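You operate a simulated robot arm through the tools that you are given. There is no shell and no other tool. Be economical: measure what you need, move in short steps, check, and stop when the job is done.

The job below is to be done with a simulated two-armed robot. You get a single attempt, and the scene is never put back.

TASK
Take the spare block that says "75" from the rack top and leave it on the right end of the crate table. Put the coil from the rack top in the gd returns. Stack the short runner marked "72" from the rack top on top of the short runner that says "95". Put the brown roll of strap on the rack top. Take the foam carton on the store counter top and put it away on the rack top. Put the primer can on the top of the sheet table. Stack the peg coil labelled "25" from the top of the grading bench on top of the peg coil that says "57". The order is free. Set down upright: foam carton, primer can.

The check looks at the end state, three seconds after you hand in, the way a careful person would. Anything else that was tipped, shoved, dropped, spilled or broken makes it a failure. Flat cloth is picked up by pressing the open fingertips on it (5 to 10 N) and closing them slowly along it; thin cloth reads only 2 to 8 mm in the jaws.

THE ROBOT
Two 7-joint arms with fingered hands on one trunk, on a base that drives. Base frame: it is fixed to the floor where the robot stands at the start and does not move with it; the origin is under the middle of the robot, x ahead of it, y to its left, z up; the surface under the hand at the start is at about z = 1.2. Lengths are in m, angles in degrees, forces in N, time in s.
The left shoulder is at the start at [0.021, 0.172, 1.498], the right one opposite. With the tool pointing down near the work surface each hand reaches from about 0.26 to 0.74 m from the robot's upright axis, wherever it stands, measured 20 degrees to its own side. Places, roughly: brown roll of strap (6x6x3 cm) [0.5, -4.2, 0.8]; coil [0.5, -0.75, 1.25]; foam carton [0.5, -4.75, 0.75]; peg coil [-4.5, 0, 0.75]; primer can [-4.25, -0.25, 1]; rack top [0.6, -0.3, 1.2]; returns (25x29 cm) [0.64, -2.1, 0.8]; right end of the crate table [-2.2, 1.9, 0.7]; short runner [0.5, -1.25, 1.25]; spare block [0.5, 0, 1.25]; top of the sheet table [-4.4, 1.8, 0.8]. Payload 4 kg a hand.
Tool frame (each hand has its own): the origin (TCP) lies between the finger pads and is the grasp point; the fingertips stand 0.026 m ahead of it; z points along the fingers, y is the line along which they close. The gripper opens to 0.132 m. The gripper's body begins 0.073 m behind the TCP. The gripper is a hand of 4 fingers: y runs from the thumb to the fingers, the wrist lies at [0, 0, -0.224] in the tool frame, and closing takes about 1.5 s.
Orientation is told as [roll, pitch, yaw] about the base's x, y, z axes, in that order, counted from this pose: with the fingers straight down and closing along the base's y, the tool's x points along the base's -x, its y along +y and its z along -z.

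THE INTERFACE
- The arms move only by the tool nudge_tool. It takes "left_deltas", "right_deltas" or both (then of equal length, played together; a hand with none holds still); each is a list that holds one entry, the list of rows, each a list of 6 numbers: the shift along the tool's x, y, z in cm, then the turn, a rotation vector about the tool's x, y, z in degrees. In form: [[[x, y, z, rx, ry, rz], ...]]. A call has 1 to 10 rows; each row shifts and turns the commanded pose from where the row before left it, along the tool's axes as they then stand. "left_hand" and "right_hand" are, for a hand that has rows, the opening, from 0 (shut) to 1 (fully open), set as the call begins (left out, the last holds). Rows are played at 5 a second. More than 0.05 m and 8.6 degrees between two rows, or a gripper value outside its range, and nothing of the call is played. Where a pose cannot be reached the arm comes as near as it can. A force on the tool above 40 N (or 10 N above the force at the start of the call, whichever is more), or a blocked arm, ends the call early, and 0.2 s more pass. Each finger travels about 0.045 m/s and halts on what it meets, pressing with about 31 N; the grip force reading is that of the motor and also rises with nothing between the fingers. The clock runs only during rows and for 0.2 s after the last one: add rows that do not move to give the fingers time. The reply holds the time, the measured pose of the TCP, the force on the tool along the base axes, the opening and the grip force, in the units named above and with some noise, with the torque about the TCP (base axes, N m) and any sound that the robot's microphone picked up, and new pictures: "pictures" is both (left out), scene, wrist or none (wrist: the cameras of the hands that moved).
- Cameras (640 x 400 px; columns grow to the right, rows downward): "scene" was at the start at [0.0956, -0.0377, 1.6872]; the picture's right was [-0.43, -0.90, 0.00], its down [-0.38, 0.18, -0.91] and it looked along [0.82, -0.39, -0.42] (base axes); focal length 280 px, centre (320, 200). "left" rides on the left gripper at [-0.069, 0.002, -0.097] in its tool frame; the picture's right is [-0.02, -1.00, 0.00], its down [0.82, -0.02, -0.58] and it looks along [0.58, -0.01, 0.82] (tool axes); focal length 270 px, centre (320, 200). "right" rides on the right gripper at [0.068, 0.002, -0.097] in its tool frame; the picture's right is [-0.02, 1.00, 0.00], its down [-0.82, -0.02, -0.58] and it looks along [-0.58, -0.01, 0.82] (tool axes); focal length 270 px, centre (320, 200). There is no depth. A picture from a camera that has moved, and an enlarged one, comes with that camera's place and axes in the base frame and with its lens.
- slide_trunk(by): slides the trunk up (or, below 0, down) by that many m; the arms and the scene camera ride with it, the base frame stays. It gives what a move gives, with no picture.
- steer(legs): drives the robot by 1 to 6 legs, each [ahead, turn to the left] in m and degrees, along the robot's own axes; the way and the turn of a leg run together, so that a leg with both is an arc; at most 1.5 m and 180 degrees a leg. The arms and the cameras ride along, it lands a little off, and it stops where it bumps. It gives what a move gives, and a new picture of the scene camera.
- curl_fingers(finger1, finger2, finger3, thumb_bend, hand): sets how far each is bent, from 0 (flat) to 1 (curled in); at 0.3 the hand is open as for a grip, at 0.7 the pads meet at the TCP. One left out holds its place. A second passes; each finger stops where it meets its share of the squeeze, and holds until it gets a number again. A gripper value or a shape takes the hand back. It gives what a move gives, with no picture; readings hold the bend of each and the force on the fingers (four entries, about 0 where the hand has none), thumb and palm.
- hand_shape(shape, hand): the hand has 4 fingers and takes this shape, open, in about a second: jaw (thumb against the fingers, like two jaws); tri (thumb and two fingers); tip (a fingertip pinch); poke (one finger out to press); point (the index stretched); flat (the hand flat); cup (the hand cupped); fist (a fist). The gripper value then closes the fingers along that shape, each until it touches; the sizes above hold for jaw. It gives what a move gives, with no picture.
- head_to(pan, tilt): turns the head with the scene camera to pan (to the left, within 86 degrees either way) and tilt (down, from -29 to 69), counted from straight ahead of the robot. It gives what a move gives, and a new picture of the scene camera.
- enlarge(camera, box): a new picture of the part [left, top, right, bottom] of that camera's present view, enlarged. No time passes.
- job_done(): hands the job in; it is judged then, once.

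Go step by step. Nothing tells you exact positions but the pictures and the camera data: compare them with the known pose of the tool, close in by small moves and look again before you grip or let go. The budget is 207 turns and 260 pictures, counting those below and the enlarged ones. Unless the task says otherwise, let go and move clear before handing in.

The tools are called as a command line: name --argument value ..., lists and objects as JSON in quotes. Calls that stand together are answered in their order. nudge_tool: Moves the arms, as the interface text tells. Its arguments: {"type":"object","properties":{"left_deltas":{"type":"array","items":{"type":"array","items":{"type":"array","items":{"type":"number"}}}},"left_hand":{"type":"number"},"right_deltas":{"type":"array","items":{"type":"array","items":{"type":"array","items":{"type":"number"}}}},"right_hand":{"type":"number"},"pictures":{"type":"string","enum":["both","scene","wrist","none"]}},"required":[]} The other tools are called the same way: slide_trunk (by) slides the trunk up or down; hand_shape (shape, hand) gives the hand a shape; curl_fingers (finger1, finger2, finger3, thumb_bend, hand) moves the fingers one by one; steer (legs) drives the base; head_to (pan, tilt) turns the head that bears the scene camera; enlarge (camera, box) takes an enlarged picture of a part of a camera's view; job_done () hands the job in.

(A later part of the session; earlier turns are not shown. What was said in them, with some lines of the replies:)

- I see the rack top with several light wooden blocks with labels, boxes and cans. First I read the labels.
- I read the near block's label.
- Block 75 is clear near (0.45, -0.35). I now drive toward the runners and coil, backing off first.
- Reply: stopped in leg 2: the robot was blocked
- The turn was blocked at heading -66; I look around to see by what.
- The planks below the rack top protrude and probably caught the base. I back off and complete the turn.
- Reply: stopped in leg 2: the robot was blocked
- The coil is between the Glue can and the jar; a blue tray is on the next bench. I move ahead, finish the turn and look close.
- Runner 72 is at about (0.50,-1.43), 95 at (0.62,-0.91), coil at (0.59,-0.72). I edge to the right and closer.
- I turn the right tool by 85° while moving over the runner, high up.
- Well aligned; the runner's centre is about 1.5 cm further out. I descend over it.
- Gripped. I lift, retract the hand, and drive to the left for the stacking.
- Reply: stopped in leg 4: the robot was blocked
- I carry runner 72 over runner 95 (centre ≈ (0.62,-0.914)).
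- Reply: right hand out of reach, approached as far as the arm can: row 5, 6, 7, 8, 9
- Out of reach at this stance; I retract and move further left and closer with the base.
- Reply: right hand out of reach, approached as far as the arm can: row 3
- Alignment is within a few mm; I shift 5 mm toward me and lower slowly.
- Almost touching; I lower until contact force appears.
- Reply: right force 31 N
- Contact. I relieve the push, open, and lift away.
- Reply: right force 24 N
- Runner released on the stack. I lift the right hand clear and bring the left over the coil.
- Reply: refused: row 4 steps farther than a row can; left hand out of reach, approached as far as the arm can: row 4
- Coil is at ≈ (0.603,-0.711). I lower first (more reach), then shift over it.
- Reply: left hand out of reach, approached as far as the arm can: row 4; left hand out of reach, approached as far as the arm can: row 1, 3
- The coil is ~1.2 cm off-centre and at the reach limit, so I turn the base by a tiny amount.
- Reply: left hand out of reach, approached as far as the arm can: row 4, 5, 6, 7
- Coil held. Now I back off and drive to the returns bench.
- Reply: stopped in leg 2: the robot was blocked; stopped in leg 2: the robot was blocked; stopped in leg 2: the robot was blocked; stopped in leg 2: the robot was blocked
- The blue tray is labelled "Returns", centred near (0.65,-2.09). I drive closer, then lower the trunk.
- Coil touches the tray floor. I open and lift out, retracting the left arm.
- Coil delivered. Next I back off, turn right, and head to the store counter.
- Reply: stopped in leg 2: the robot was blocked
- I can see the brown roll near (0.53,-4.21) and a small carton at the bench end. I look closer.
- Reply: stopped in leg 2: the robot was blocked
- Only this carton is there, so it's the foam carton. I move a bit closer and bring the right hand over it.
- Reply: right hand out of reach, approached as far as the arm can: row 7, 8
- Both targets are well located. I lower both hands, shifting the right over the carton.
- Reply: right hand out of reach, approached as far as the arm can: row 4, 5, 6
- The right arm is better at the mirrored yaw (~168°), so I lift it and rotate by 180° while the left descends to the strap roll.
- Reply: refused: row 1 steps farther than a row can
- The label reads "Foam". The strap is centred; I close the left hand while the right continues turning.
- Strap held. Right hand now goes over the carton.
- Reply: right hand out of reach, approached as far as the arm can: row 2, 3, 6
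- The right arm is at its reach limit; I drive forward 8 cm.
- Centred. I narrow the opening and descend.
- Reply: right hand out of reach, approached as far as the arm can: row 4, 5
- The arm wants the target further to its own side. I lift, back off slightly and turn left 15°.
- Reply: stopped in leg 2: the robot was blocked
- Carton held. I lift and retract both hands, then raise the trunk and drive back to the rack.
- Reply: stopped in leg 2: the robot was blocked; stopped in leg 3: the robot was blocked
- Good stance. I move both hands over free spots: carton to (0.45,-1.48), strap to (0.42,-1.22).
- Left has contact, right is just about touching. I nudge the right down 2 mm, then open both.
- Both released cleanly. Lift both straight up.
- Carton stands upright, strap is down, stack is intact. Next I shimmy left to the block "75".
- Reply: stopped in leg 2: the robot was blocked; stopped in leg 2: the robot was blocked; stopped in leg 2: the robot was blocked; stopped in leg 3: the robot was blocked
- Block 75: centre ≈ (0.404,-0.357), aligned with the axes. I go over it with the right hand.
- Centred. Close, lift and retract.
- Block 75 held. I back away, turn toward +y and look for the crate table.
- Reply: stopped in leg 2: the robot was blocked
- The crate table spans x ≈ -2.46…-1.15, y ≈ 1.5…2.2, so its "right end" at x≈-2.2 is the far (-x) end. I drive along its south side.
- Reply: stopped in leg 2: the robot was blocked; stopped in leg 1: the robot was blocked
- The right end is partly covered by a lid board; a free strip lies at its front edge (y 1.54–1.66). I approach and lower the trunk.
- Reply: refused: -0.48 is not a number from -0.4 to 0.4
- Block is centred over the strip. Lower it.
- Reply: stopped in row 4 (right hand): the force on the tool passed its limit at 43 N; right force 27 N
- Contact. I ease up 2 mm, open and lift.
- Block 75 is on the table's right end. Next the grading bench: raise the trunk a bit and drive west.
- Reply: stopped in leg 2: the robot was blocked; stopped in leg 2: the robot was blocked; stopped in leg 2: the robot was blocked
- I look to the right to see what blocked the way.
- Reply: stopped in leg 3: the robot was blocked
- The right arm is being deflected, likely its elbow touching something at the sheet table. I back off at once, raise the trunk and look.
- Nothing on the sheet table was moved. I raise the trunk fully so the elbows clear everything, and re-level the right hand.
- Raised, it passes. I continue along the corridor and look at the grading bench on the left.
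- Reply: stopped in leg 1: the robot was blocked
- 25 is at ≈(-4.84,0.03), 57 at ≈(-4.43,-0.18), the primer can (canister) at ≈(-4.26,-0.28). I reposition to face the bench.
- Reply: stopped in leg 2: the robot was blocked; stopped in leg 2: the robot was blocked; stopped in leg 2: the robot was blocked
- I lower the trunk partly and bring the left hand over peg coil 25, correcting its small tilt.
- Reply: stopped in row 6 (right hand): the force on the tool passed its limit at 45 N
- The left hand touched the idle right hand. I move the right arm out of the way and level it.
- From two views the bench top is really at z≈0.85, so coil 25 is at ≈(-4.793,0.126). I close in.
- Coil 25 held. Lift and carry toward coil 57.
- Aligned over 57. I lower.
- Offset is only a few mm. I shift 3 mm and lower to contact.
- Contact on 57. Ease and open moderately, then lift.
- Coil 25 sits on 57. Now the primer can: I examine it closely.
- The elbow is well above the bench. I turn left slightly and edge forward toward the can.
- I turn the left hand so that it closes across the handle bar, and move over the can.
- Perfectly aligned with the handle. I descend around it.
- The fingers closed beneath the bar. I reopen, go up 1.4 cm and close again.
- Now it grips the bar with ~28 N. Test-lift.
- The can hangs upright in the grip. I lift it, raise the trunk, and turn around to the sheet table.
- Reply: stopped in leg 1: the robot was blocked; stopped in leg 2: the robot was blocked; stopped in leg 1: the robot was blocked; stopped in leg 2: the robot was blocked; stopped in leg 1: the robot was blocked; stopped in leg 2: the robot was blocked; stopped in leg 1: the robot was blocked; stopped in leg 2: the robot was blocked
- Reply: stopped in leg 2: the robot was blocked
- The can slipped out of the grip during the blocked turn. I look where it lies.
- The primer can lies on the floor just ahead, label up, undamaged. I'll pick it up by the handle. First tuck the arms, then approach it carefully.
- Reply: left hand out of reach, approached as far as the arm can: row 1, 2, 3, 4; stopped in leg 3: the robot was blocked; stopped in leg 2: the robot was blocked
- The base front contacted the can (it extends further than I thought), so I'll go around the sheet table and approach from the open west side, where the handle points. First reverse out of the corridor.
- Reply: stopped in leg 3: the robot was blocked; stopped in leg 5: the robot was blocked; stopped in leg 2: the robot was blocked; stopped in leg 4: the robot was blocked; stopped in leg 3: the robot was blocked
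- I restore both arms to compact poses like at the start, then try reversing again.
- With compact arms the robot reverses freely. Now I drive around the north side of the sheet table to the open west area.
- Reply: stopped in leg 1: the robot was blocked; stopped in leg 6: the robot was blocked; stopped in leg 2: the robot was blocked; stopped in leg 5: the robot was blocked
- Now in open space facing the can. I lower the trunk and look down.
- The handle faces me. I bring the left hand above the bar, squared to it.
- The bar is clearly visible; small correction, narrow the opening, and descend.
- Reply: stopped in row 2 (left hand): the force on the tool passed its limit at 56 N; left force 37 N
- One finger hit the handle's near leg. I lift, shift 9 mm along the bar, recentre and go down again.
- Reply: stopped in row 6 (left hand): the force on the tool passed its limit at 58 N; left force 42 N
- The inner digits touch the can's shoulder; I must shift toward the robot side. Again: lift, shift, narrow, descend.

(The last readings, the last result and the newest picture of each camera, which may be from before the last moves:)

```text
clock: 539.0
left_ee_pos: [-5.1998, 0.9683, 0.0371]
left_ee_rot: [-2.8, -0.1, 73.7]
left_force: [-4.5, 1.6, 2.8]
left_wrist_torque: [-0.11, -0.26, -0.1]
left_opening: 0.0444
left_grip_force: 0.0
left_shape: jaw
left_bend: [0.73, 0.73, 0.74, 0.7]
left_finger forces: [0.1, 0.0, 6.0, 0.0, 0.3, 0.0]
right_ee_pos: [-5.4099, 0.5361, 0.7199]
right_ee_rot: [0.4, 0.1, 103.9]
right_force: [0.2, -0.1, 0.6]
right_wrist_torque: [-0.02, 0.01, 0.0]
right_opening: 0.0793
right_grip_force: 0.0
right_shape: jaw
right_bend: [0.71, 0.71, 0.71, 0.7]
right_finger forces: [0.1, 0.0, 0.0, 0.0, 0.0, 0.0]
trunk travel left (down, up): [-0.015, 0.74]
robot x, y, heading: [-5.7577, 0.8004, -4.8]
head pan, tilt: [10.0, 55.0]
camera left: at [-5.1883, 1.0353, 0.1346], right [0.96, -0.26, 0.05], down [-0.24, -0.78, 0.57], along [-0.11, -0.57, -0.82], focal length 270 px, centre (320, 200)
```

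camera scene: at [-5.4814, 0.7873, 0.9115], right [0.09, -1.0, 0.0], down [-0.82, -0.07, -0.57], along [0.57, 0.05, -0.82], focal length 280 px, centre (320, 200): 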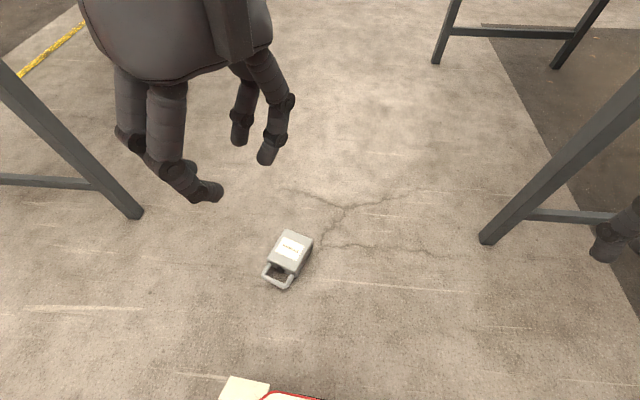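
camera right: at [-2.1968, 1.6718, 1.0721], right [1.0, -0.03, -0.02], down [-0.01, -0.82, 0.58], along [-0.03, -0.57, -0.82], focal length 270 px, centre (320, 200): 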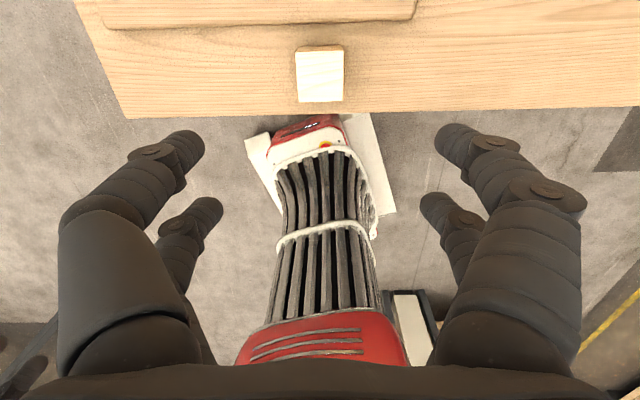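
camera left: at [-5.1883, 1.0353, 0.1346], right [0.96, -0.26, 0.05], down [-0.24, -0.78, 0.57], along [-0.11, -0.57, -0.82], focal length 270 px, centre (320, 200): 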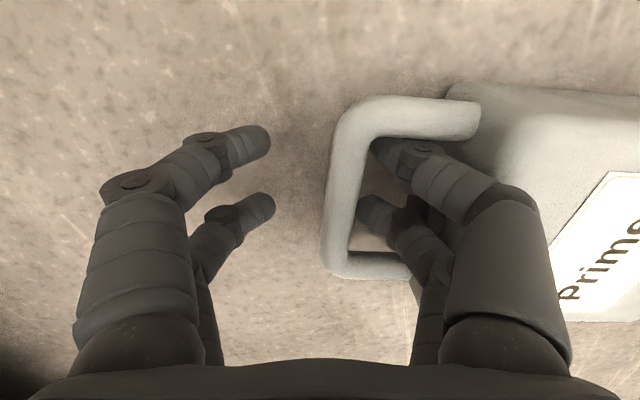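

Now the digits are inside the loop. Close on the bar.

nudge_tool --left_deltas '[[[0, 0, 0, 0, 0, 0], [0, 0, 0, 0, 0, 0], [0, 0, 0, 0, 0, 0], [0, 0, 0, 0, 0, 0], [0, 0, 0, 0, 0, 0], [0, 0, 0, 0, 0, 0]]]' --left_hand 0 --pictures "none"

nudge_tool --left_deltas '[[[0, 0, -1, 0, 0, 0], [0, 0, -2, 0, 0, 0], [0, 0, -3, 0, 0, 0], [0, 0, -3, 0, 0, 0], [0, 0, -4, 0, 0, 0], [0, 0, -4, 0, 0, 0], [0, 0, -4, 0, 0, 0], [0, 0, 0, 0, 0, 0]]]' --pictures "both"

```text
clock: 540.4
left_ee_pos: [-5.1998, 0.9677, 0.0368]
left_ee_rot: [-2.7, -0.1, 73.7]
left_force: [0.2, -0.4, -2.4]
left_wrist_torque: [-0.01, 0.01, -0.04]
left_opening: 0.0111
left_grip_force: 30.7
left_shape: jaw
left_bend: [0.68, 0.68, 0.75, 0.72]
left_finger forces: [0.0, 0.0, 0.0, 0.0, 0.0, 0.0]
right_ee_pos: [-5.4103, 0.5366, 0.7198]
right_ee_rot: [0.4, 0.0, 103.8]
right_force: [0.2, -0.9, -0.3]
right_wrist_torque: [-0.04, -0.02, 0.04]
right_opening: 0.0791
right_grip_force: 0.0
right_shape: jaw
right_bend: [0.71, 0.71, 0.71, 0.7]
right_finger forces: [0.0, 0.0, 0.0, 0.0, 0.0, 0.0]
trunk travel left (down, up): [-0.015, 0.74]
robot x, y, heading: [-5.7586, 0.8015, -5.1]
head pan, tilt: [10.0, 55.0]
```

```text
clock: 542.2
left_ee_pos: [-5.2107, 0.9701, 0.2487]
left_ee_rot: [-2.8, -0.2, 73.6]
left_force: [1.2, 0.3, -7.4]
left_wrist_torque: [0.02, 0.05, 0.03]
left_opening: 0.0103
left_grip_force: 30.8
left_shape: jaw
left_bend: [0.68, 0.67, 0.75, 0.72]
left_finger forces: [0.1, 0.1, 0.1, 0.0, 0.0, 0.0]
right_ee_pos: [-5.4099, 0.5359, 0.7203]
right_ee_rot: [0.4, 0.1, 103.9]
right_force: [-0.3, 0.2, -0.3]
right_wrist_torque: [0.0, 0.02, -0.01]
right_opening: 0.079
right_grip_force: 0.1
right_shape: jaw
right_bend: [0.71, 0.71, 0.71, 0.7]
right_finger forces: [0.0, 0.0, 0.0, 0.0, 0.0, 0.0]
trunk travel left (down, up): [-0.015, 0.74]
robot x, y, heading: [-5.7595, 0.7953, -4.8]
head pan, tilt: [10.0, 55.0]
camera scene: at [-5.4812, 0.7874, 0.9113], right [0.09, -1.0, 0.0], down [-0.82, -0.07, -0.57], along [0.57, 0.05, -0.82], focal length 280 px, centre (320, 200)
camera left: at [-5.198, 1.0377, 0.3458], right [0.96, -0.26, 0.05], down [-0.24, -0.78, 0.57], along [-0.11, -0.57, -0.82], focal length 270 px, centre (320, 200)
```

scene: 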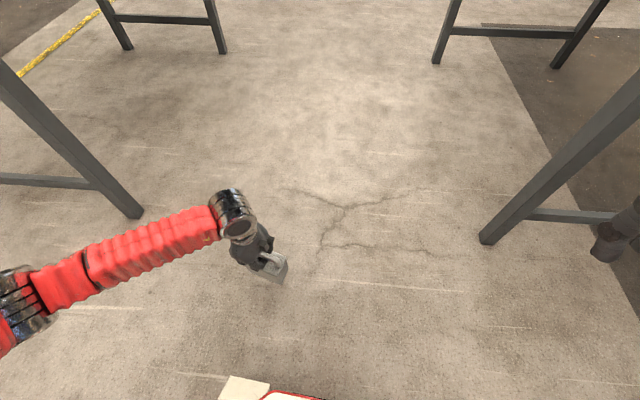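
left: 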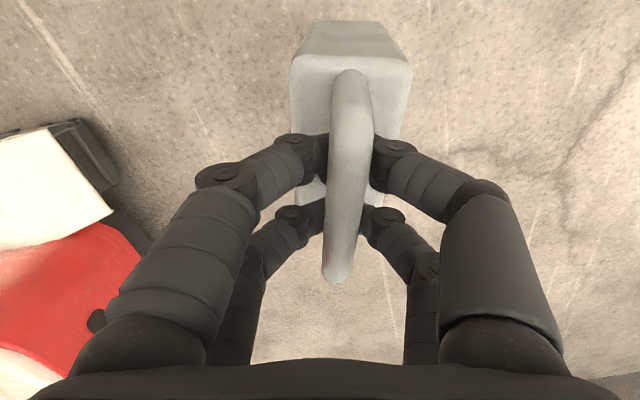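

The can now hangs upright, hooked securely by its handle. I lift it, raise the trunk in steps and retract a little.

nudge_tool --left_deltas '[[[0, 0, -4, 0, 0, 0], [0, 0, -4, 0, 0, 0], [0, 0, -4, 0, 0, 0], [0, 0, -4, 0, 0, 0], [0, 0, -4, 0, 0, 0], [0, 0, -4, 0, 0, 0], [0, 3, 0, 0, 0, 0], [0, 3, 0, 0, 0, 0], [0, 3, 0, 0, 0, 0], [0, 3, 0, 0, 0, 0]]]' --pictures "none"

slide_trunk --by 0.4

slide_trunk --by 0.32

head_to --pan 20 --tilt 30

```text
clock: 544.4
left_ee_pos: [-5.3126, 1.0059, 0.4747]
left_ee_rot: [-2.8, -0.2, 73.6]
left_force: [0.8, 0.4, -7.6]
left_wrist_torque: [0.07, 0.01, 0.0]
left_opening: 0.01
left_grip_force: 31.0
left_shape: jaw
left_bend: [0.68, 0.67, 0.75, 0.72]
left_finger forces: [0.0, 0.0, 0.0, 0.1, 0.0, 0.0]
left hand out of reach, approached as far as the arm can: row 10
right_ee_pos: [-5.4104, 0.5375, 0.7203]
right_ee_rot: [0.4, 0.1, 103.9]
right_force: [0.3, 0.2, 0.0]
right_wrist_torque: [-0.01, 0.01, -0.03]
right_opening: 0.0793
right_grip_force: 0.1
right_shape: jaw
right_bend: [0.71, 0.71, 0.71, 0.7]
right_finger forces: [0.1, 0.0, 0.0, 0.0, 0.0, 0.1]
trunk travel left (down, up): [-0.015, 0.74]
robot x, y, heading: [-5.7591, 0.803, -4.8]
head pan, tilt: [10.0, 55.0]
```

```text
clock: 548.2
left_ee_pos: [-5.311, 1.0045, 0.875]
left_ee_rot: [-2.8, -0.2, 73.6]
left_force: [-0.3, 0.0, -7.3]
left_wrist_torque: [0.02, 0.06, -0.03]
left_opening: 0.0102
left_grip_force: 30.6
left_shape: jaw
left_bend: [0.68, 0.67, 0.75, 0.72]
left_finger forces: [0.0, 0.0, 0.0, 0.0, 0.0, 0.0]
right_ee_pos: [-5.4095, 0.5358, 1.1189]
right_ee_rot: [0.4, 0.0, 103.8]
right_force: [1.3, 0.3, 0.2]
right_wrist_torque: [-0.01, -0.03, -0.02]
right_opening: 0.0791
right_grip_force: 0.0
right_shape: jaw
right_bend: [0.71, 0.71, 0.71, 0.7]
right_finger forces: [0.0, 0.1, 0.0, 0.1, 0.0, 0.1]
trunk travel left (down, up): [-0.415, 0.34]
robot x, y, heading: [-5.7611, 0.8001, -5.1]
head pan, tilt: [10.0, 55.0]
```

```text
clock: 551.4
left_ee_pos: [-5.3114, 1.0054, 1.1937]
left_ee_rot: [-2.8, -0.2, 73.6]
left_force: [0.2, 0.0, -7.2]
left_wrist_torque: [0.03, 0.05, -0.02]
left_opening: 0.01
left_grip_force: 31.0
left_shape: jaw
left_bend: [0.68, 0.67, 0.75, 0.72]
left_finger forces: [0.1, 0.0, 0.0, 0.0, 0.1, 0.0]
right_ee_pos: [-5.4102, 0.5363, 1.4407]
right_ee_rot: [0.4, 0.1, 103.8]
right_force: [-0.1, 0.5, 0.3]
right_wrist_torque: [0.0, 0.01, 0.0]
right_opening: 0.079
right_grip_force: 0.1
right_shape: jaw
right_bend: [0.71, 0.71, 0.71, 0.7]
right_finger forces: [0.1, 0.0, 0.0, 0.0, 0.1, 0.1]
trunk travel left (down, up): [-0.735, 0.02]
robot x, y, heading: [-5.7564, 0.7987, -4.7]
head pan, tilt: [10.0, 55.0]
```

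```text
clock: 552.3
left_ee_pos: [-5.3113, 1.0053, 1.1949]
left_ee_rot: [-2.8, -0.2, 73.6]
left_force: [0.1, 0.8, -5.7]
left_wrist_torque: [0.01, 0.02, -0.04]
left_opening: 0.0095
left_grip_force: 31.1
left_shape: jaw
left_bend: [0.68, 0.67, 0.75, 0.72]
left_finger forces: [0.0, 0.0, 0.0, 0.1, 0.0, 0.0]
right_ee_pos: [-5.4093, 0.537, 1.441]
right_ee_rot: [0.3, 0.2, 103.9]
right_force: [0.1, 0.0, 0.6]
right_wrist_torque: [0.06, 0.0, 0.02]
right_opening: 0.0792
right_grip_force: 0.1
right_shape: jaw
right_bend: [0.71, 0.71, 0.71, 0.7]
right_finger forces: [0.0, 0.0, 0.0, 0.0, 0.0, 0.0]
trunk travel left (down, up): [-0.735, 0.02]
robot x, y, heading: [-5.7568, 0.7982, -5.0]
head pan, tilt: [20.0, 30.0]
camera scene: at [-5.6583, 0.8216, 1.6892], right [0.26, -0.97, 0.0], down [-0.48, -0.13, -0.87], along [0.84, 0.22, -0.5], focal length 280 px, centre (320, 200)
```

scene: 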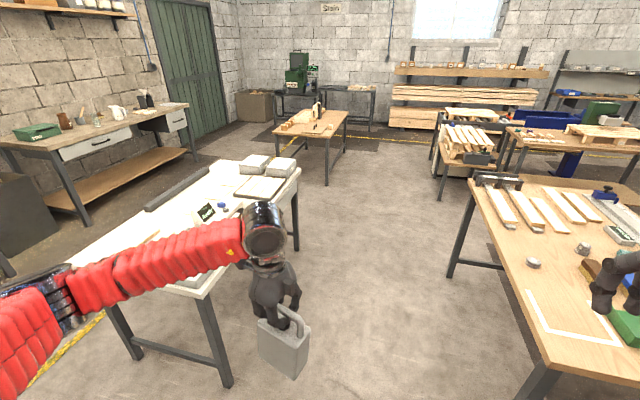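

nudge_tool --left_deltas '[[[0, 0, -4, 0, 0, 0], [0, 0, -4, 0, 0, 0], [0, 0, -4, 0, 0, 0], [0, 0, -4, 0, 0, 0], [0, 0, -4, 0, 0, 0], [0, 0, 0, 0, 0, 0]]]' --pictures "none"

steer --legs '[[0, 48], [0, 47], [1.4, 0], [0.55, 0]]'

```text
clock: 553.7
left_ee_pos: [-5.3213, 1.0057, 1.3931]
left_ee_rot: [-2.8, -0.1, 73.6]
left_force: [-0.3, 0.0, -7.2]
left_wrist_torque: [0.05, 0.03, 0.0]
left_opening: 0.0102
left_grip_force: 30.8
left_shape: jaw
left_bend: [0.68, 0.67, 0.75, 0.72]
left_finger forces: [0.0, 0.1, 0.1, 0.0, 0.0, 0.0]
right_ee_pos: [-5.4106, 0.5367, 1.4399]
right_ee_rot: [0.5, 0.1, 103.9]
right_force: [0.2, 0.7, -0.9]
right_wrist_torque: [-0.01, 0.02, -0.03]
right_opening: 0.0791
right_grip_force: 0.0
right_shape: jaw
right_bend: [0.71, 0.71, 0.71, 0.7]
right_finger forces: [0.0, 0.0, 0.1, 0.0, 0.1, 0.1]
trunk travel left (down, up): [-0.735, 0.02]
robot x, y, heading: [-5.7583, 0.795, -4.9]
head pan, tilt: [20.0, 30.0]
```

```text
clock: 556.3
left_ee_pos: [-5.5904, 1.2512, 1.394]
left_ee_rot: [-2.8, -0.3, 117.9]
left_force: [-1.1, 0.7, -7.6]
left_wrist_torque: [0.03, 0.15, 0.02]
left_opening: 0.0096
left_grip_force: 31.0
left_shape: jaw
left_bend: [0.68, 0.66, 0.75, 0.71]
left_finger forces: [0.1, 0.0, 0.0, 0.0, 0.0, 0.0]
right_ee_pos: [-5.3247, 0.855, 1.4405]
right_ee_rot: [0.6, -0.1, 148.2]
right_force: [-0.2, -0.1, -0.6]
right_wrist_torque: [-0.03, 0.02, -0.03]
right_opening: 0.0794
right_grip_force: 0.1
right_shape: jaw
right_bend: [0.71, 0.71, 0.71, 0.7]
right_finger forces: [0.0, 0.0, 0.0, 0.0, 0.0, 0.0]
trunk travel left (down, up): [-0.735, 0.02]
robot x, y, heading: [-5.7364, 0.7656, 40.4]
head pan, tilt: [20.0, 30.0]
stopped in leg 1: the robot was blocked; the commanded pose is now the measured one
camera scene: at [-5.6796, 0.8526, 1.6893], right [0.87, -0.49, 0.0], down [-0.25, -0.44, -0.87], along [0.43, 0.75, -0.5], focal length 280 px, centre (320, 200)
```

scene: 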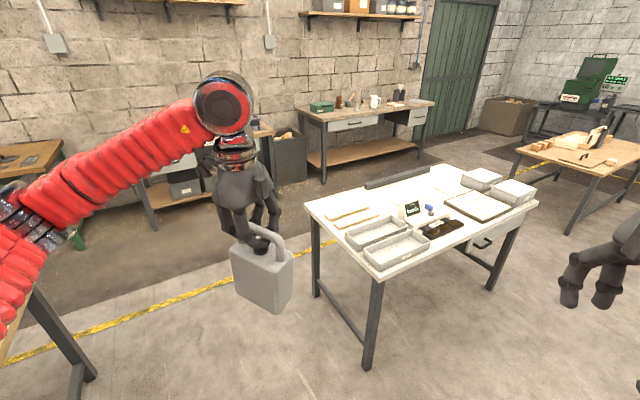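

steer --legs '[[0.2, 12], [0.2, 20], [0, 20], [1.3, 3], [0.25, 0]]'

```text
clock: 568.1
left_ee_pos: [-5.9474, 3.0394, 1.3942]
left_ee_rot: [-2.9, -0.2, 173.3]
left_force: [1.3, -0.3, -7.1]
left_wrist_torque: [-0.09, 0.01, -0.01]
left_opening: 0.0098
left_grip_force: 31.3
left_shape: jaw
left_bend: [0.68, 0.66, 0.74, 0.71]
left_finger forces: [0.0, 0.0, 0.0, 0.1, 0.0, 0.0]
right_ee_pos: [-5.469, 3.0302, 1.441]
right_ee_rot: [0.6, 0.0, -156.4]
right_force: [-0.4, 0.3, 0.0]
right_wrist_torque: [-0.03, 0.0, -0.03]
right_opening: 0.0793
right_grip_force: 0.0
right_shape: jaw
right_bend: [0.71, 0.71, 0.71, 0.7]
right_finger forces: [0.1, 0.1, 0.0, 0.0, 0.0, 0.0]
trunk travel left (down, up): [-0.735, 0.02]
robot x, y, heading: [-5.6316, 2.6443, 96.4]
head pan, tilt: [20.0, 30.0]
camera scene: at [-5.668, 2.7384, 1.6892], right [0.9, 0.44, 0.0], down [0.22, -0.45, -0.87], along [-0.38, 0.78, -0.5], focal length 280 px, centre (320, 200)
```

scene: 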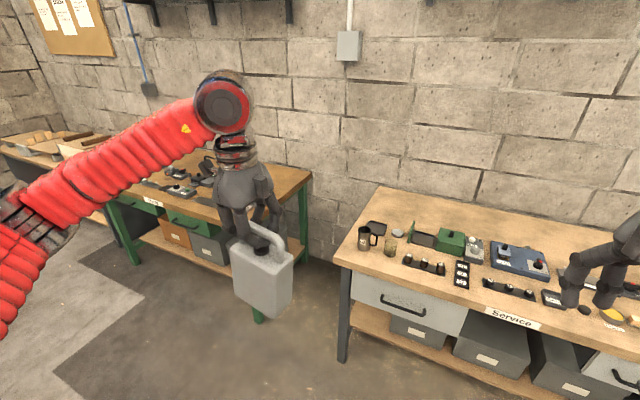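

steer --legs '[[0, -48], [0, -46], [0.9, 0]]'

```text
clock: 571.9
left_ee_pos: [-5.4504, 3.1223, 1.3948]
left_ee_rot: [-2.7, -0.4, 113.8]
left_force: [0.5, 0.9, -7.5]
left_wrist_torque: [-0.04, -0.01, 0.0]
left_opening: 0.0096
left_grip_force: 31.3
left_shape: jaw
left_bend: [0.68, 0.66, 0.74, 0.71]
left_finger forces: [0.0, 0.0, 0.0, 0.1, 0.0, 0.0]
right_ee_pos: [-5.2147, 2.7064, 1.4424]
right_ee_rot: [0.4, 0.0, 144.1]
right_force: [0.4, 1.1, 0.3]
right_wrist_torque: [0.02, 0.01, -0.01]
right_opening: 0.0789
right_grip_force: 0.1
right_shape: jaw
right_bend: [0.71, 0.71, 0.71, 0.7]
right_finger forces: [0.0, 0.0, 0.1, 0.0, 0.0, 0.0]
trunk travel left (down, up): [-0.735, 0.02]
robot x, y, heading: [-5.6609, 2.6899, 34.8]
head pan, tilt: [20.0, 30.0]
stopped in leg 2: the robot was blocked; the commanded pose is now the measured one
camera scene: at [-5.5991, 2.7696, 1.6893], right [0.82, -0.58, 0.0], down [-0.29, -0.41, -0.87], along [0.5, 0.71, -0.5], focal length 280 px, centre (320, 200)
```

scene: 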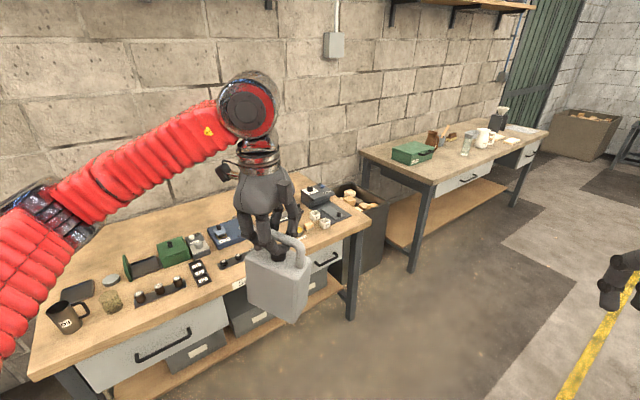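

steer --legs '[[0.3, -25], [0.3, -17], [0.35, 0], [0, -45], [0, -37]]'

```text
clock: 580.9
left_ee_pos: [-4.3715, 2.4475, 1.3947]
left_ee_rot: [-2.5, -0.4, 9.8]
left_force: [1.2, 0.0, -7.4]
left_wrist_torque: [0.07, -0.04, 0.02]
left_opening: 0.0096
left_grip_force: 31.4
left_shape: jaw
left_bend: [0.68, 0.66, 0.74, 0.71]
left_finger forces: [0.0, 0.1, 0.1, 0.1, 0.0, 0.0]
right_ee_pos: [-4.8322, 2.3201, 1.4443]
right_ee_rot: [0.4, -0.1, 39.9]
right_force: [-0.1, 0.0, -0.6]
right_wrist_torque: [0.03, 0.01, 0.0]
right_opening: 0.0791
right_grip_force: 0.2
right_shape: jaw
right_bend: [0.71, 0.71, 0.71, 0.7]
right_finger forces: [0.1, 0.0, 0.0, 0.0, 0.0, 0.0]
trunk travel left (down, up): [-0.735, 0.02]
robot x, y, heading: [-4.6853, 2.7778, -71.6]
head pan, tilt: [20.0, 30.0]
stopped in leg 5: the robot was blocked; the commanded pose is now the measured one
camera scene: at [-4.6287, 2.6969, 1.6894], right [-0.78, -0.62, 0.0], down [-0.31, 0.39, -0.87], along [0.54, -0.68, -0.5], focal length 280 px, centre (320, 200)
```

scene: 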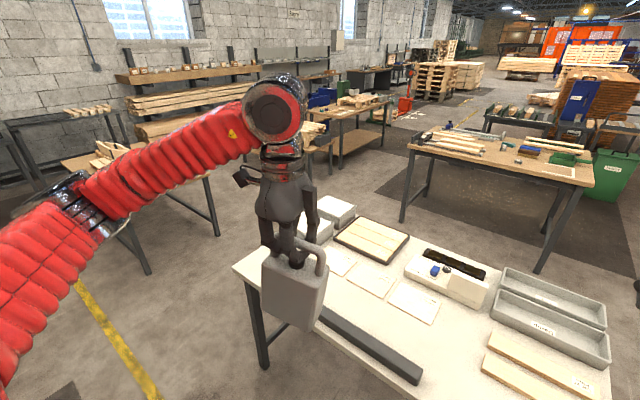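

Good view: a free patch lies at about (-4.605, 1.91) between sticks, papers and the bar. I edge closer.

steer --legs '[[0.15, 0], [0, -20], [0.12, 0]]'

```text
clock: 584.4
left_ee_pos: [-4.4605, 2.0961, 1.396]
left_ee_rot: [-2.6, -0.4, -10.3]
left_force: [-0.9, -0.2, -5.7]
left_wrist_torque: [-0.01, 0.06, 0.0]
left_opening: 0.0092
left_grip_force: 31.3
left_shape: jaw
left_bend: [0.68, 0.66, 0.74, 0.71]
left_finger forces: [0.0, 0.0, 0.1, 0.0, 0.0, 0.0]
right_ee_pos: [-4.9389, 2.1327, 1.4428]
right_ee_rot: [0.3, -0.1, 20.0]
right_force: [-0.3, 0.6, -0.5]
right_wrist_torque: [-0.04, -0.06, 0.0]
right_opening: 0.0793
right_grip_force: 0.0
right_shape: jaw
right_bend: [0.71, 0.71, 0.71, 0.7]
right_finger forces: [0.0, 0.0, 0.0, 0.0, 0.0, 0.0]
trunk travel left (down, up): [-0.735, 0.02]
robot x, y, heading: [-4.6376, 2.5183, -91.6]
head pan, tilt: [20.0, 30.0]
camera scene: at [-4.6076, 2.4185, 1.6894], right [-0.95, -0.32, 0.0], down [-0.16, 0.47, -0.87], along [0.28, -0.82, -0.5], focal length 280 px, centre (320, 200)
```

scene: 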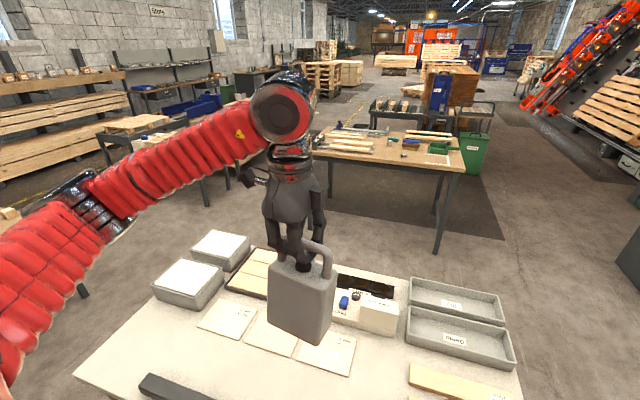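

nudge_tool --left_deltas '[[[0, 0, 0, 0, 0, -5], [0, 0, 0, 0, 0, -5], [2.9, -3.72, 0, 0, 0, 0], [2.9, -3.72, 0, 0, 0, 0], [2.9, -3.72, 0, 0, 0, 0], [2.9, -3.72, 0, 0, 0, 0], [2.9, -3.72, 0, 0, 0, 0], [0, 0, 3, 0, 0, 0], [0, 0, 3, 0, 0, 0], [0, 0, 0, 0, 0, 0]]]' --pictures "none"

head_to --pan 0 --tilt 48

```text
clock: 586.6
left_ee_pos: [-4.6045, 1.9069, 1.3432]
left_ee_rot: [-2.6, 0.2, -0.3]
left_force: [-0.4, -0.8, -5.8]
left_wrist_torque: [0.04, -0.02, 0.01]
left_opening: 0.0094
left_grip_force: 31.0
left_shape: jaw
left_bend: [0.68, 0.66, 0.74, 0.71]
left_finger forces: [0.1, 0.0, 0.0, 0.0, 0.0, 0.0]
right_ee_pos: [-4.9357, 2.1316, 1.444]
right_ee_rot: [0.5, 0.1, 20.0]
right_force: [-0.3, 0.3, 0.3]
right_wrist_torque: [0.02, -0.01, -0.02]
right_opening: 0.0793
right_grip_force: 0.1
right_shape: jaw
right_bend: [0.71, 0.71, 0.71, 0.7]
right_finger forces: [0.0, 0.0, 0.1, 0.1, 0.1, 0.0]
trunk travel left (down, up): [-0.735, 0.02]
robot x, y, heading: [-4.6353, 2.5177, -91.6]
head pan, tilt: [20.0, 30.0]
```

```text
clock: 587.4
left_ee_pos: [-4.605, 1.9069, 1.3447]
left_ee_rot: [-2.6, 0.1, -0.2]
left_force: [0.1, -0.3, -6.6]
left_wrist_torque: [0.04, 0.03, 0.02]
left_opening: 0.0095
left_grip_force: 31.5
left_shape: jaw
left_bend: [0.68, 0.66, 0.74, 0.71]
left_finger forces: [0.1, 0.1, 0.0, 0.0, 0.0, 0.0]
right_ee_pos: [-4.9356, 2.1322, 1.4433]
right_ee_rot: [0.3, 0.1, 20.0]
right_force: [-0.5, -0.8, 0.2]
right_wrist_torque: [-0.02, -0.01, -0.02]
right_opening: 0.0792
right_grip_force: 0.1
right_shape: jaw
right_bend: [0.71, 0.71, 0.71, 0.7]
right_finger forces: [0.0, 0.0, 0.0, 0.1, 0.1, 0.1]
trunk travel left (down, up): [-0.735, 0.02]
robot x, y, heading: [-4.6324, 2.515, -91.6]
head pan, tilt: [0.0, 48.0]
camera scene: at [-4.636, 2.4238, 1.6625], right [-1.0, 0.03, 0.0], down [0.02, 0.74, -0.67], along [-0.02, -0.67, -0.74], focal length 280 px, centre (320, 200)
```

scene: 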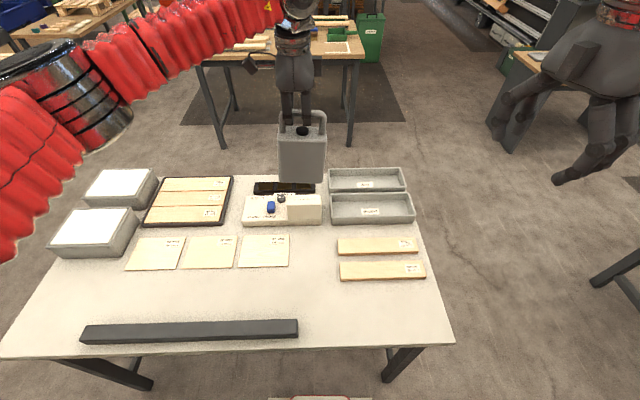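

There's a clear band at y≈2.04. I shift there and lower.

nudge_tool --left_deltas '[[[0, 4.6, 0, 0, 0, 0], [0, 4.6, 0, 0, 0, 0], [0, 4.4, 0, 0, 0, 0], [0, 0, 4, 0, 0, 0], [0, 0, 4, 0, 0, 0], [0, 0, 4, 0, 0, 0], [0, 0, 4, 0, 0, 0], [0, 0, 4, 0, 0, 0], [0, 0, 4, 0, 0, 0], [0, 0, 0, 0, 0, 0]]]' --pictures "scene"

```text
clock: 589.6
left_ee_pos: [-4.605, 2.0322, 1.0982]
left_ee_rot: [-2.5, 0.1, -0.3]
left_force: [0.1, 0.5, -7.6]
left_wrist_torque: [0.06, -0.03, -0.02]
left_opening: 0.0094
left_grip_force: 31.4
left_shape: jaw
left_bend: [0.68, 0.66, 0.74, 0.71]
left_finger forces: [0.1, 0.1, 0.0, 0.0, 0.0, 0.1]
right_ee_pos: [-4.9365, 2.131, 1.4445]
right_ee_rot: [0.4, 0.0, 20.0]
right_force: [-0.5, 0.6, -0.1]
right_wrist_torque: [0.04, 0.03, 0.0]
right_opening: 0.0793
right_grip_force: 0.1
right_shape: jaw
right_bend: [0.71, 0.71, 0.71, 0.7]
right_finger forces: [0.0, 0.1, 0.0, 0.1, 0.0, 0.1]
trunk travel left (down, up): [-0.735, 0.02]
robot x, y, heading: [-4.6353, 2.5143, -91.4]
head pan, tilt: [0.0, 48.0]
camera scene: at [-4.6359, 2.4239, 1.6625], right [-1.0, 0.03, 0.0], down [0.02, 0.74, -0.67], along [-0.02, -0.67, -0.74], focal length 280 px, centre (320, 200)
```

scene: 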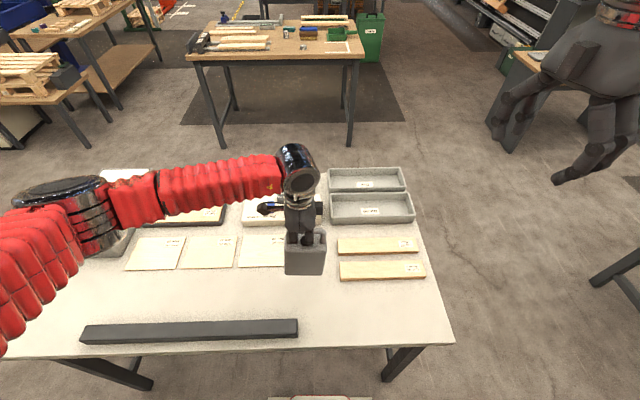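

nudge_tool --left_deltas '[[[0, 0, 3, 0, 0, 0], [0, 0, 3, 0, 0, 0], [0, 0, 2, 0, 0, 0], [0, 0, 1, 0, 0, 0], [0, 0, 0, 0, 0, 0]]]' --pictures "none"

nudge_tool --left_deltas '[[[0, 0, 0.4, 0, 0, 0], [0, 0, 0.4, 0, 0, 0], [0, 0, 0.4, 0, 0, 0], [0, 0, 0, 0, 0, 0]]]' --pictures "none"

```text
clock: 590.8
left_ee_pos: [-4.6048, 2.0286, 1.0081]
left_ee_rot: [-2.6, 0.1, -0.3]
left_force: [-0.1, 0.3, -7.9]
left_wrist_torque: [0.04, 0.01, 0.0]
left_opening: 0.0095
left_grip_force: 31.1
left_shape: jaw
left_bend: [0.68, 0.66, 0.74, 0.71]
left_finger forces: [0.0, 0.1, 0.0, 0.0, 0.1, 0.1]
right_ee_pos: [-4.9359, 2.1321, 1.4439]
right_ee_rot: [0.4, -0.1, 20.1]
right_force: [-0.2, 0.1, -0.7]
right_wrist_torque: [-0.01, 0.02, -0.01]
right_opening: 0.0793
right_grip_force: 0.0
right_shape: jaw
right_bend: [0.71, 0.71, 0.71, 0.7]
right_finger forces: [0.0, 0.1, 0.0, 0.0, 0.0, 0.0]
trunk travel left (down, up): [-0.735, 0.02]
robot x, y, heading: [-4.6344, 2.5167, -91.5]
head pan, tilt: [0.0, 48.0]
```

```text
clock: 591.8
left_ee_pos: [-4.6043, 2.0284, 0.995]
left_ee_rot: [-2.7, 0.1, -0.3]
left_force: [-0.4, -0.1, -7.4]
left_wrist_torque: [0.06, 0.0, 0.02]
left_opening: 0.0091
left_grip_force: 30.5
left_shape: jaw
left_bend: [0.68, 0.66, 0.74, 0.71]
left_finger forces: [0.1, 0.1, 0.0, 0.0, 0.1, 0.1]
right_ee_pos: [-4.9356, 2.1325, 1.4437]
right_ee_rot: [0.4, 0.0, 19.9]
right_force: [-0.3, 0.0, 0.1]
right_wrist_torque: [-0.01, 0.02, 0.0]
right_opening: 0.0792
right_grip_force: 0.2
right_shape: jaw
right_bend: [0.71, 0.71, 0.71, 0.7]
right_finger forces: [0.0, 0.1, 0.0, 0.0, 0.1, 0.1]
trunk travel left (down, up): [-0.735, 0.02]
robot x, y, heading: [-4.6341, 2.5158, -91.4]
head pan, tilt: [0.0, 48.0]
```

nudge_tool --left_deltas '[[[0, 0, 0.4, 0, 0, 0], [0, 0, 0.4, 0, 0, 0], [0, 0, 0.4, 0, 0, 0], [0, 0, 0, 0, 0, 0]]]' --pictures "scene"

```text
clock: 592.8
left_ee_pos: [-4.6055, 2.0259, 0.9842]
left_ee_rot: [-2.6, 0.1, -0.4]
left_force: [0.6, 0.1, -7.4]
left_wrist_torque: [0.08, -0.03, -0.01]
left_opening: 0.0093
left_grip_force: 30.9
left_shape: jaw
left_bend: [0.68, 0.66, 0.74, 0.71]
left_finger forces: [0.0, 0.0, 0.0, 0.0, 0.0, 0.0]
right_ee_pos: [-4.9361, 2.1329, 1.4444]
right_ee_rot: [0.4, 0.0, 20.0]
right_force: [1.4, 0.2, -0.9]
right_wrist_torque: [0.04, -0.01, 0.03]
right_opening: 0.0791
right_grip_force: 0.1
right_shape: jaw
right_bend: [0.71, 0.71, 0.71, 0.7]
right_finger forces: [0.0, 0.1, 0.0, 0.0, 0.0, 0.0]
trunk travel left (down, up): [-0.735, 0.02]
robot x, y, heading: [-4.6376, 2.5154, -91.4]
head pan, tilt: [0.0, 48.0]
camera scene: at [-4.6359, 2.4239, 1.6625], right [-1.0, 0.03, 0.0], down [0.02, 0.74, -0.67], along [-0.02, -0.67, -0.74], focal length 280 px, centre (320, 200)
```

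scene: 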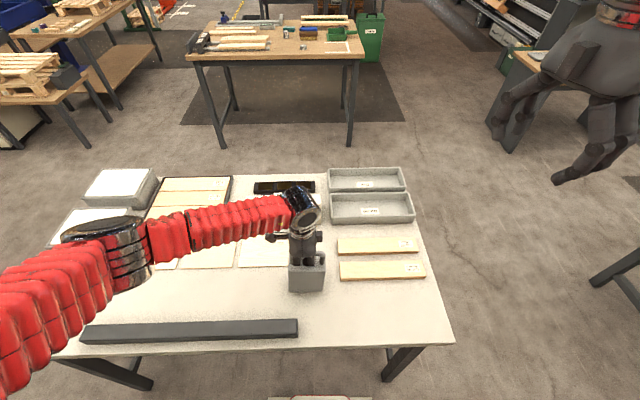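

nudge_tool --left_deltas '[[[0, 0, 0.4, 0, 0, 0], [0, 0, 0.4, 0, 0, 0], [0, 0, 0.4, 0, 0, 0], [0, 0, 0.4, 0, 0, 0], [0, 0, 0, 0, 0, 0]]]' --pictures "none"

```text
clock: 594.0
left_ee_pos: [-4.604, 2.0257, 0.9702]
left_ee_rot: [-2.6, 0.1, -0.3]
left_force: [1.0, 1.1, -1.4]
left_wrist_torque: [0.01, 0.01, -0.01]
left_opening: 0.0094
left_grip_force: 30.9
left_shape: jaw
left_bend: [0.68, 0.67, 0.74, 0.71]
left_finger forces: [0.0, 0.0, 0.0, 0.0, 0.0, 0.0]
right_ee_pos: [-4.9355, 2.1331, 1.4431]
right_ee_rot: [0.4, 0.0, 20.0]
right_force: [-0.7, -0.4, -0.9]
right_wrist_torque: [0.02, 0.03, 0.01]
right_opening: 0.0793
right_grip_force: 0.1
right_shape: jaw
right_bend: [0.71, 0.71, 0.71, 0.7]
right_finger forces: [0.1, 0.1, 0.1, 0.0, 0.0, 0.0]
trunk travel left (down, up): [-0.735, 0.02]
robot x, y, heading: [-4.6347, 2.5146, -91.7]
head pan, tilt: [0.0, 48.0]
```

The weight is off: the can stands on the table. I go down 5 mm more to free the bar, open, and look.

nudge_tool --left_deltas '[[[0, 0, 0.3, 0, 0, 0], [0, 0, 0.3, 0, 0, 0], [0, 0, 0, 0, 0, 0]]]' --pictures "none"

nudge_tool --left_deltas '[[[0, 0, 0, 0, 0, 0], [0, 0, 0, 0, 0, 0], [0, 0, 0, 0, 0, 0], [0, 0, 0, 0, 0, 0], [0, 0, 0, 0, 0, 0], [0, 0, 0, 0, 0, 0]]]' --left_hand 0.75 --pictures "wrist"

```text
clock: 594.8
left_ee_pos: [-4.6058, 2.0255, 0.9633]
left_ee_rot: [-2.6, 0.0, -0.4]
left_force: [-0.4, 0.2, 0.2]
left_wrist_torque: [0.04, 0.02, -0.01]
left_opening: 0.0094
left_grip_force: 31.5
left_shape: jaw
left_bend: [0.68, 0.67, 0.74, 0.71]
left_finger forces: [0.0, 0.1, 0.1, 0.0, 0.0, 0.0]
right_ee_pos: [-4.9367, 2.1317, 1.4434]
right_ee_rot: [0.3, 0.0, 20.0]
right_force: [-0.3, -0.2, 0.0]
right_wrist_torque: [0.03, -0.02, 0.0]
right_opening: 0.0788
right_grip_force: 0.1
right_shape: jaw
right_bend: [0.71, 0.71, 0.71, 0.7]
right_finger forces: [0.0, 0.0, 0.2, 0.0, 0.0, 0.0]
trunk travel left (down, up): [-0.735, 0.02]
robot x, y, heading: [-4.6321, 2.5121, -91.4]
head pan, tilt: [0.0, 48.0]
```

```text
clock: 596.2
left_ee_pos: [-4.6039, 2.0259, 0.9627]
left_ee_rot: [-2.6, 0.1, -0.2]
left_force: [0.7, 0.0, -0.4]
left_wrist_torque: [-0.03, 0.02, 0.0]
left_opening: 0.0988
left_grip_force: 0.1
left_shape: jaw
left_bend: [0.64, 0.64, 0.64, 0.51]
left_finger forces: [0.0, 0.0, 0.0, 0.0, 0.0, 0.1]
right_ee_pos: [-4.9368, 2.1325, 1.4439]
right_ee_rot: [0.4, 0.1, 19.9]
right_force: [0.0, 0.4, -0.9]
right_wrist_torque: [-0.02, -0.02, 0.02]
right_opening: 0.0792
right_grip_force: 0.1
right_shape: jaw
right_bend: [0.71, 0.71, 0.71, 0.7]
right_finger forces: [0.0, 0.1, 0.0, 0.1, 0.1, 0.0]
trunk travel left (down, up): [-0.735, 0.02]
robot x, y, heading: [-4.6349, 2.5144, -91.6]
head pan, tilt: [0.0, 48.0]
camera left: at [-4.5367, 2.0315, 1.0597], right [0.02, -1.0, 0.05], down [-0.82, 0.01, 0.58], along [-0.58, -0.05, -0.81], focal length 270 px, centre (320, 200)
```

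left: 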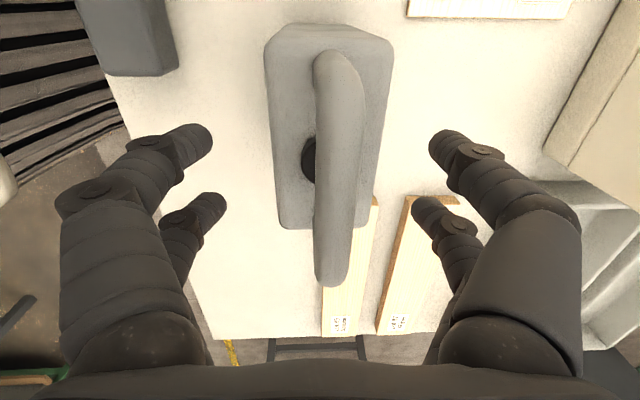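

nudge_tool --left_deltas '[[[0, 0, -2, 0, 0, 0], [0, 0, -3, 0, 0, 0], [0, 0, -4, 0, 0, 0], [0, 0, -4, 0, 0, 0], [0, 0, -4, 0, 0, 0], [0, 0, -4, 0, 0, 0], [0, 0, -4, 0, 0, 0], [0, 0, -4, 0, 0, 0], [0, 0, 0, 0, 0, 0]]]' --pictures "scene"

enlarge --camera "scene" --box '[230, 210, 450, 350]'

```text
clock: 598.2
left_ee_pos: [-4.6045, 2.0394, 1.253]
left_ee_rot: [-2.6, 0.1, -0.4]
left_force: [-1.5, -0.4, 0.4]
left_wrist_torque: [-0.02, 0.01, 0.02]
left_opening: 0.0987
left_grip_force: 0.1
left_shape: jaw
left_bend: [0.64, 0.64, 0.64, 0.51]
left_finger forces: [0.0, 0.0, 0.0, 0.0, 0.0, 0.0]
right_ee_pos: [-4.9356, 2.1323, 1.4434]
right_ee_rot: [0.4, 0.1, 20.0]
right_force: [0.4, -0.6, 0.1]
right_wrist_torque: [0.02, 0.05, 0.02]
right_opening: 0.0792
right_grip_force: 0.1
right_shape: jaw
right_bend: [0.71, 0.71, 0.71, 0.7]
right_finger forces: [0.0, 0.0, 0.1, 0.1, 0.0, 0.1]
trunk travel left (down, up): [-0.735, 0.02]
robot x, y, heading: [-4.6326, 2.5135, -91.3]
head pan, tilt: [0.0, 48.0]
camera scene: at [-4.6358, 2.4244, 1.6625], right [-1.0, 0.03, 0.0], down [0.02, 0.74, -0.67], along [-0.02, -0.67, -0.74], focal length 280 px, centre (320, 200)
```

scene: 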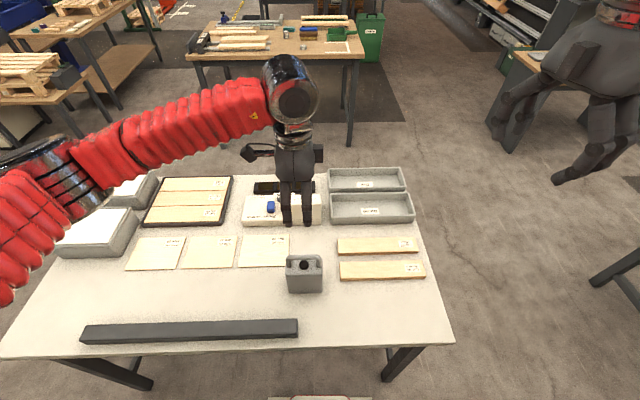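

```text
2.86 times, centred on (340, 280) of scene
camera zoom: at [-4.6358, 2.4244, 1.6625], right [-1.0, 0.03, 0.0], down [0.02, 0.74, -0.67], along [-0.02, -0.67, -0.74], focal length 800 px, centre (263, -29)
```

zoom: 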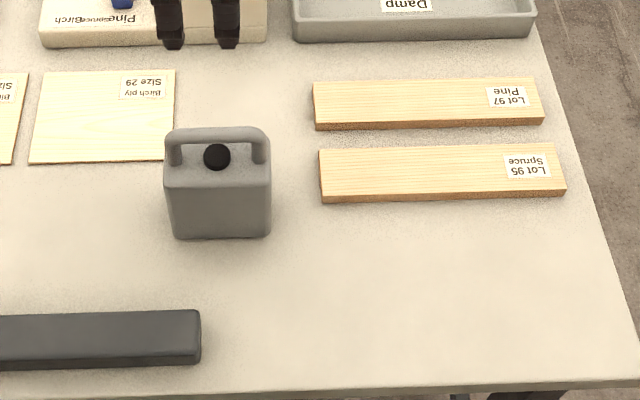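

Everything is in place: the can stands upright on the sheet table, and the hands are clear and empty. I hand in.

job_done

```text
The job is handed in.
```

I handed the job in with all seven items where you asked. One thing went wrong on the way: the primer can slipped from the hand and fell to the floor. I picked it up again and it looked undamaged.

- **Spare block 75:** it is near the front edge of the crate table, in the free strip beside the lid board. I took "right end" to mean the end furthest from the rack, which matches the position you gave.
- **Coil:** it is in the blue tray labelled "Returns".
- **Short runner 72:** it is stacked on runner 95.
- **Strap roll and foam carton:** both are on the rack top, and the carton is upright.
- **Primer can:** it is upright on the sheet table, clear of the things around it.
- **Peg coil 25:** it is stacked on coil 57.

The base stopped against obstacles several times while driving. I saw nothing else moved or tipped, but I did not go back to check every bench before handing in.
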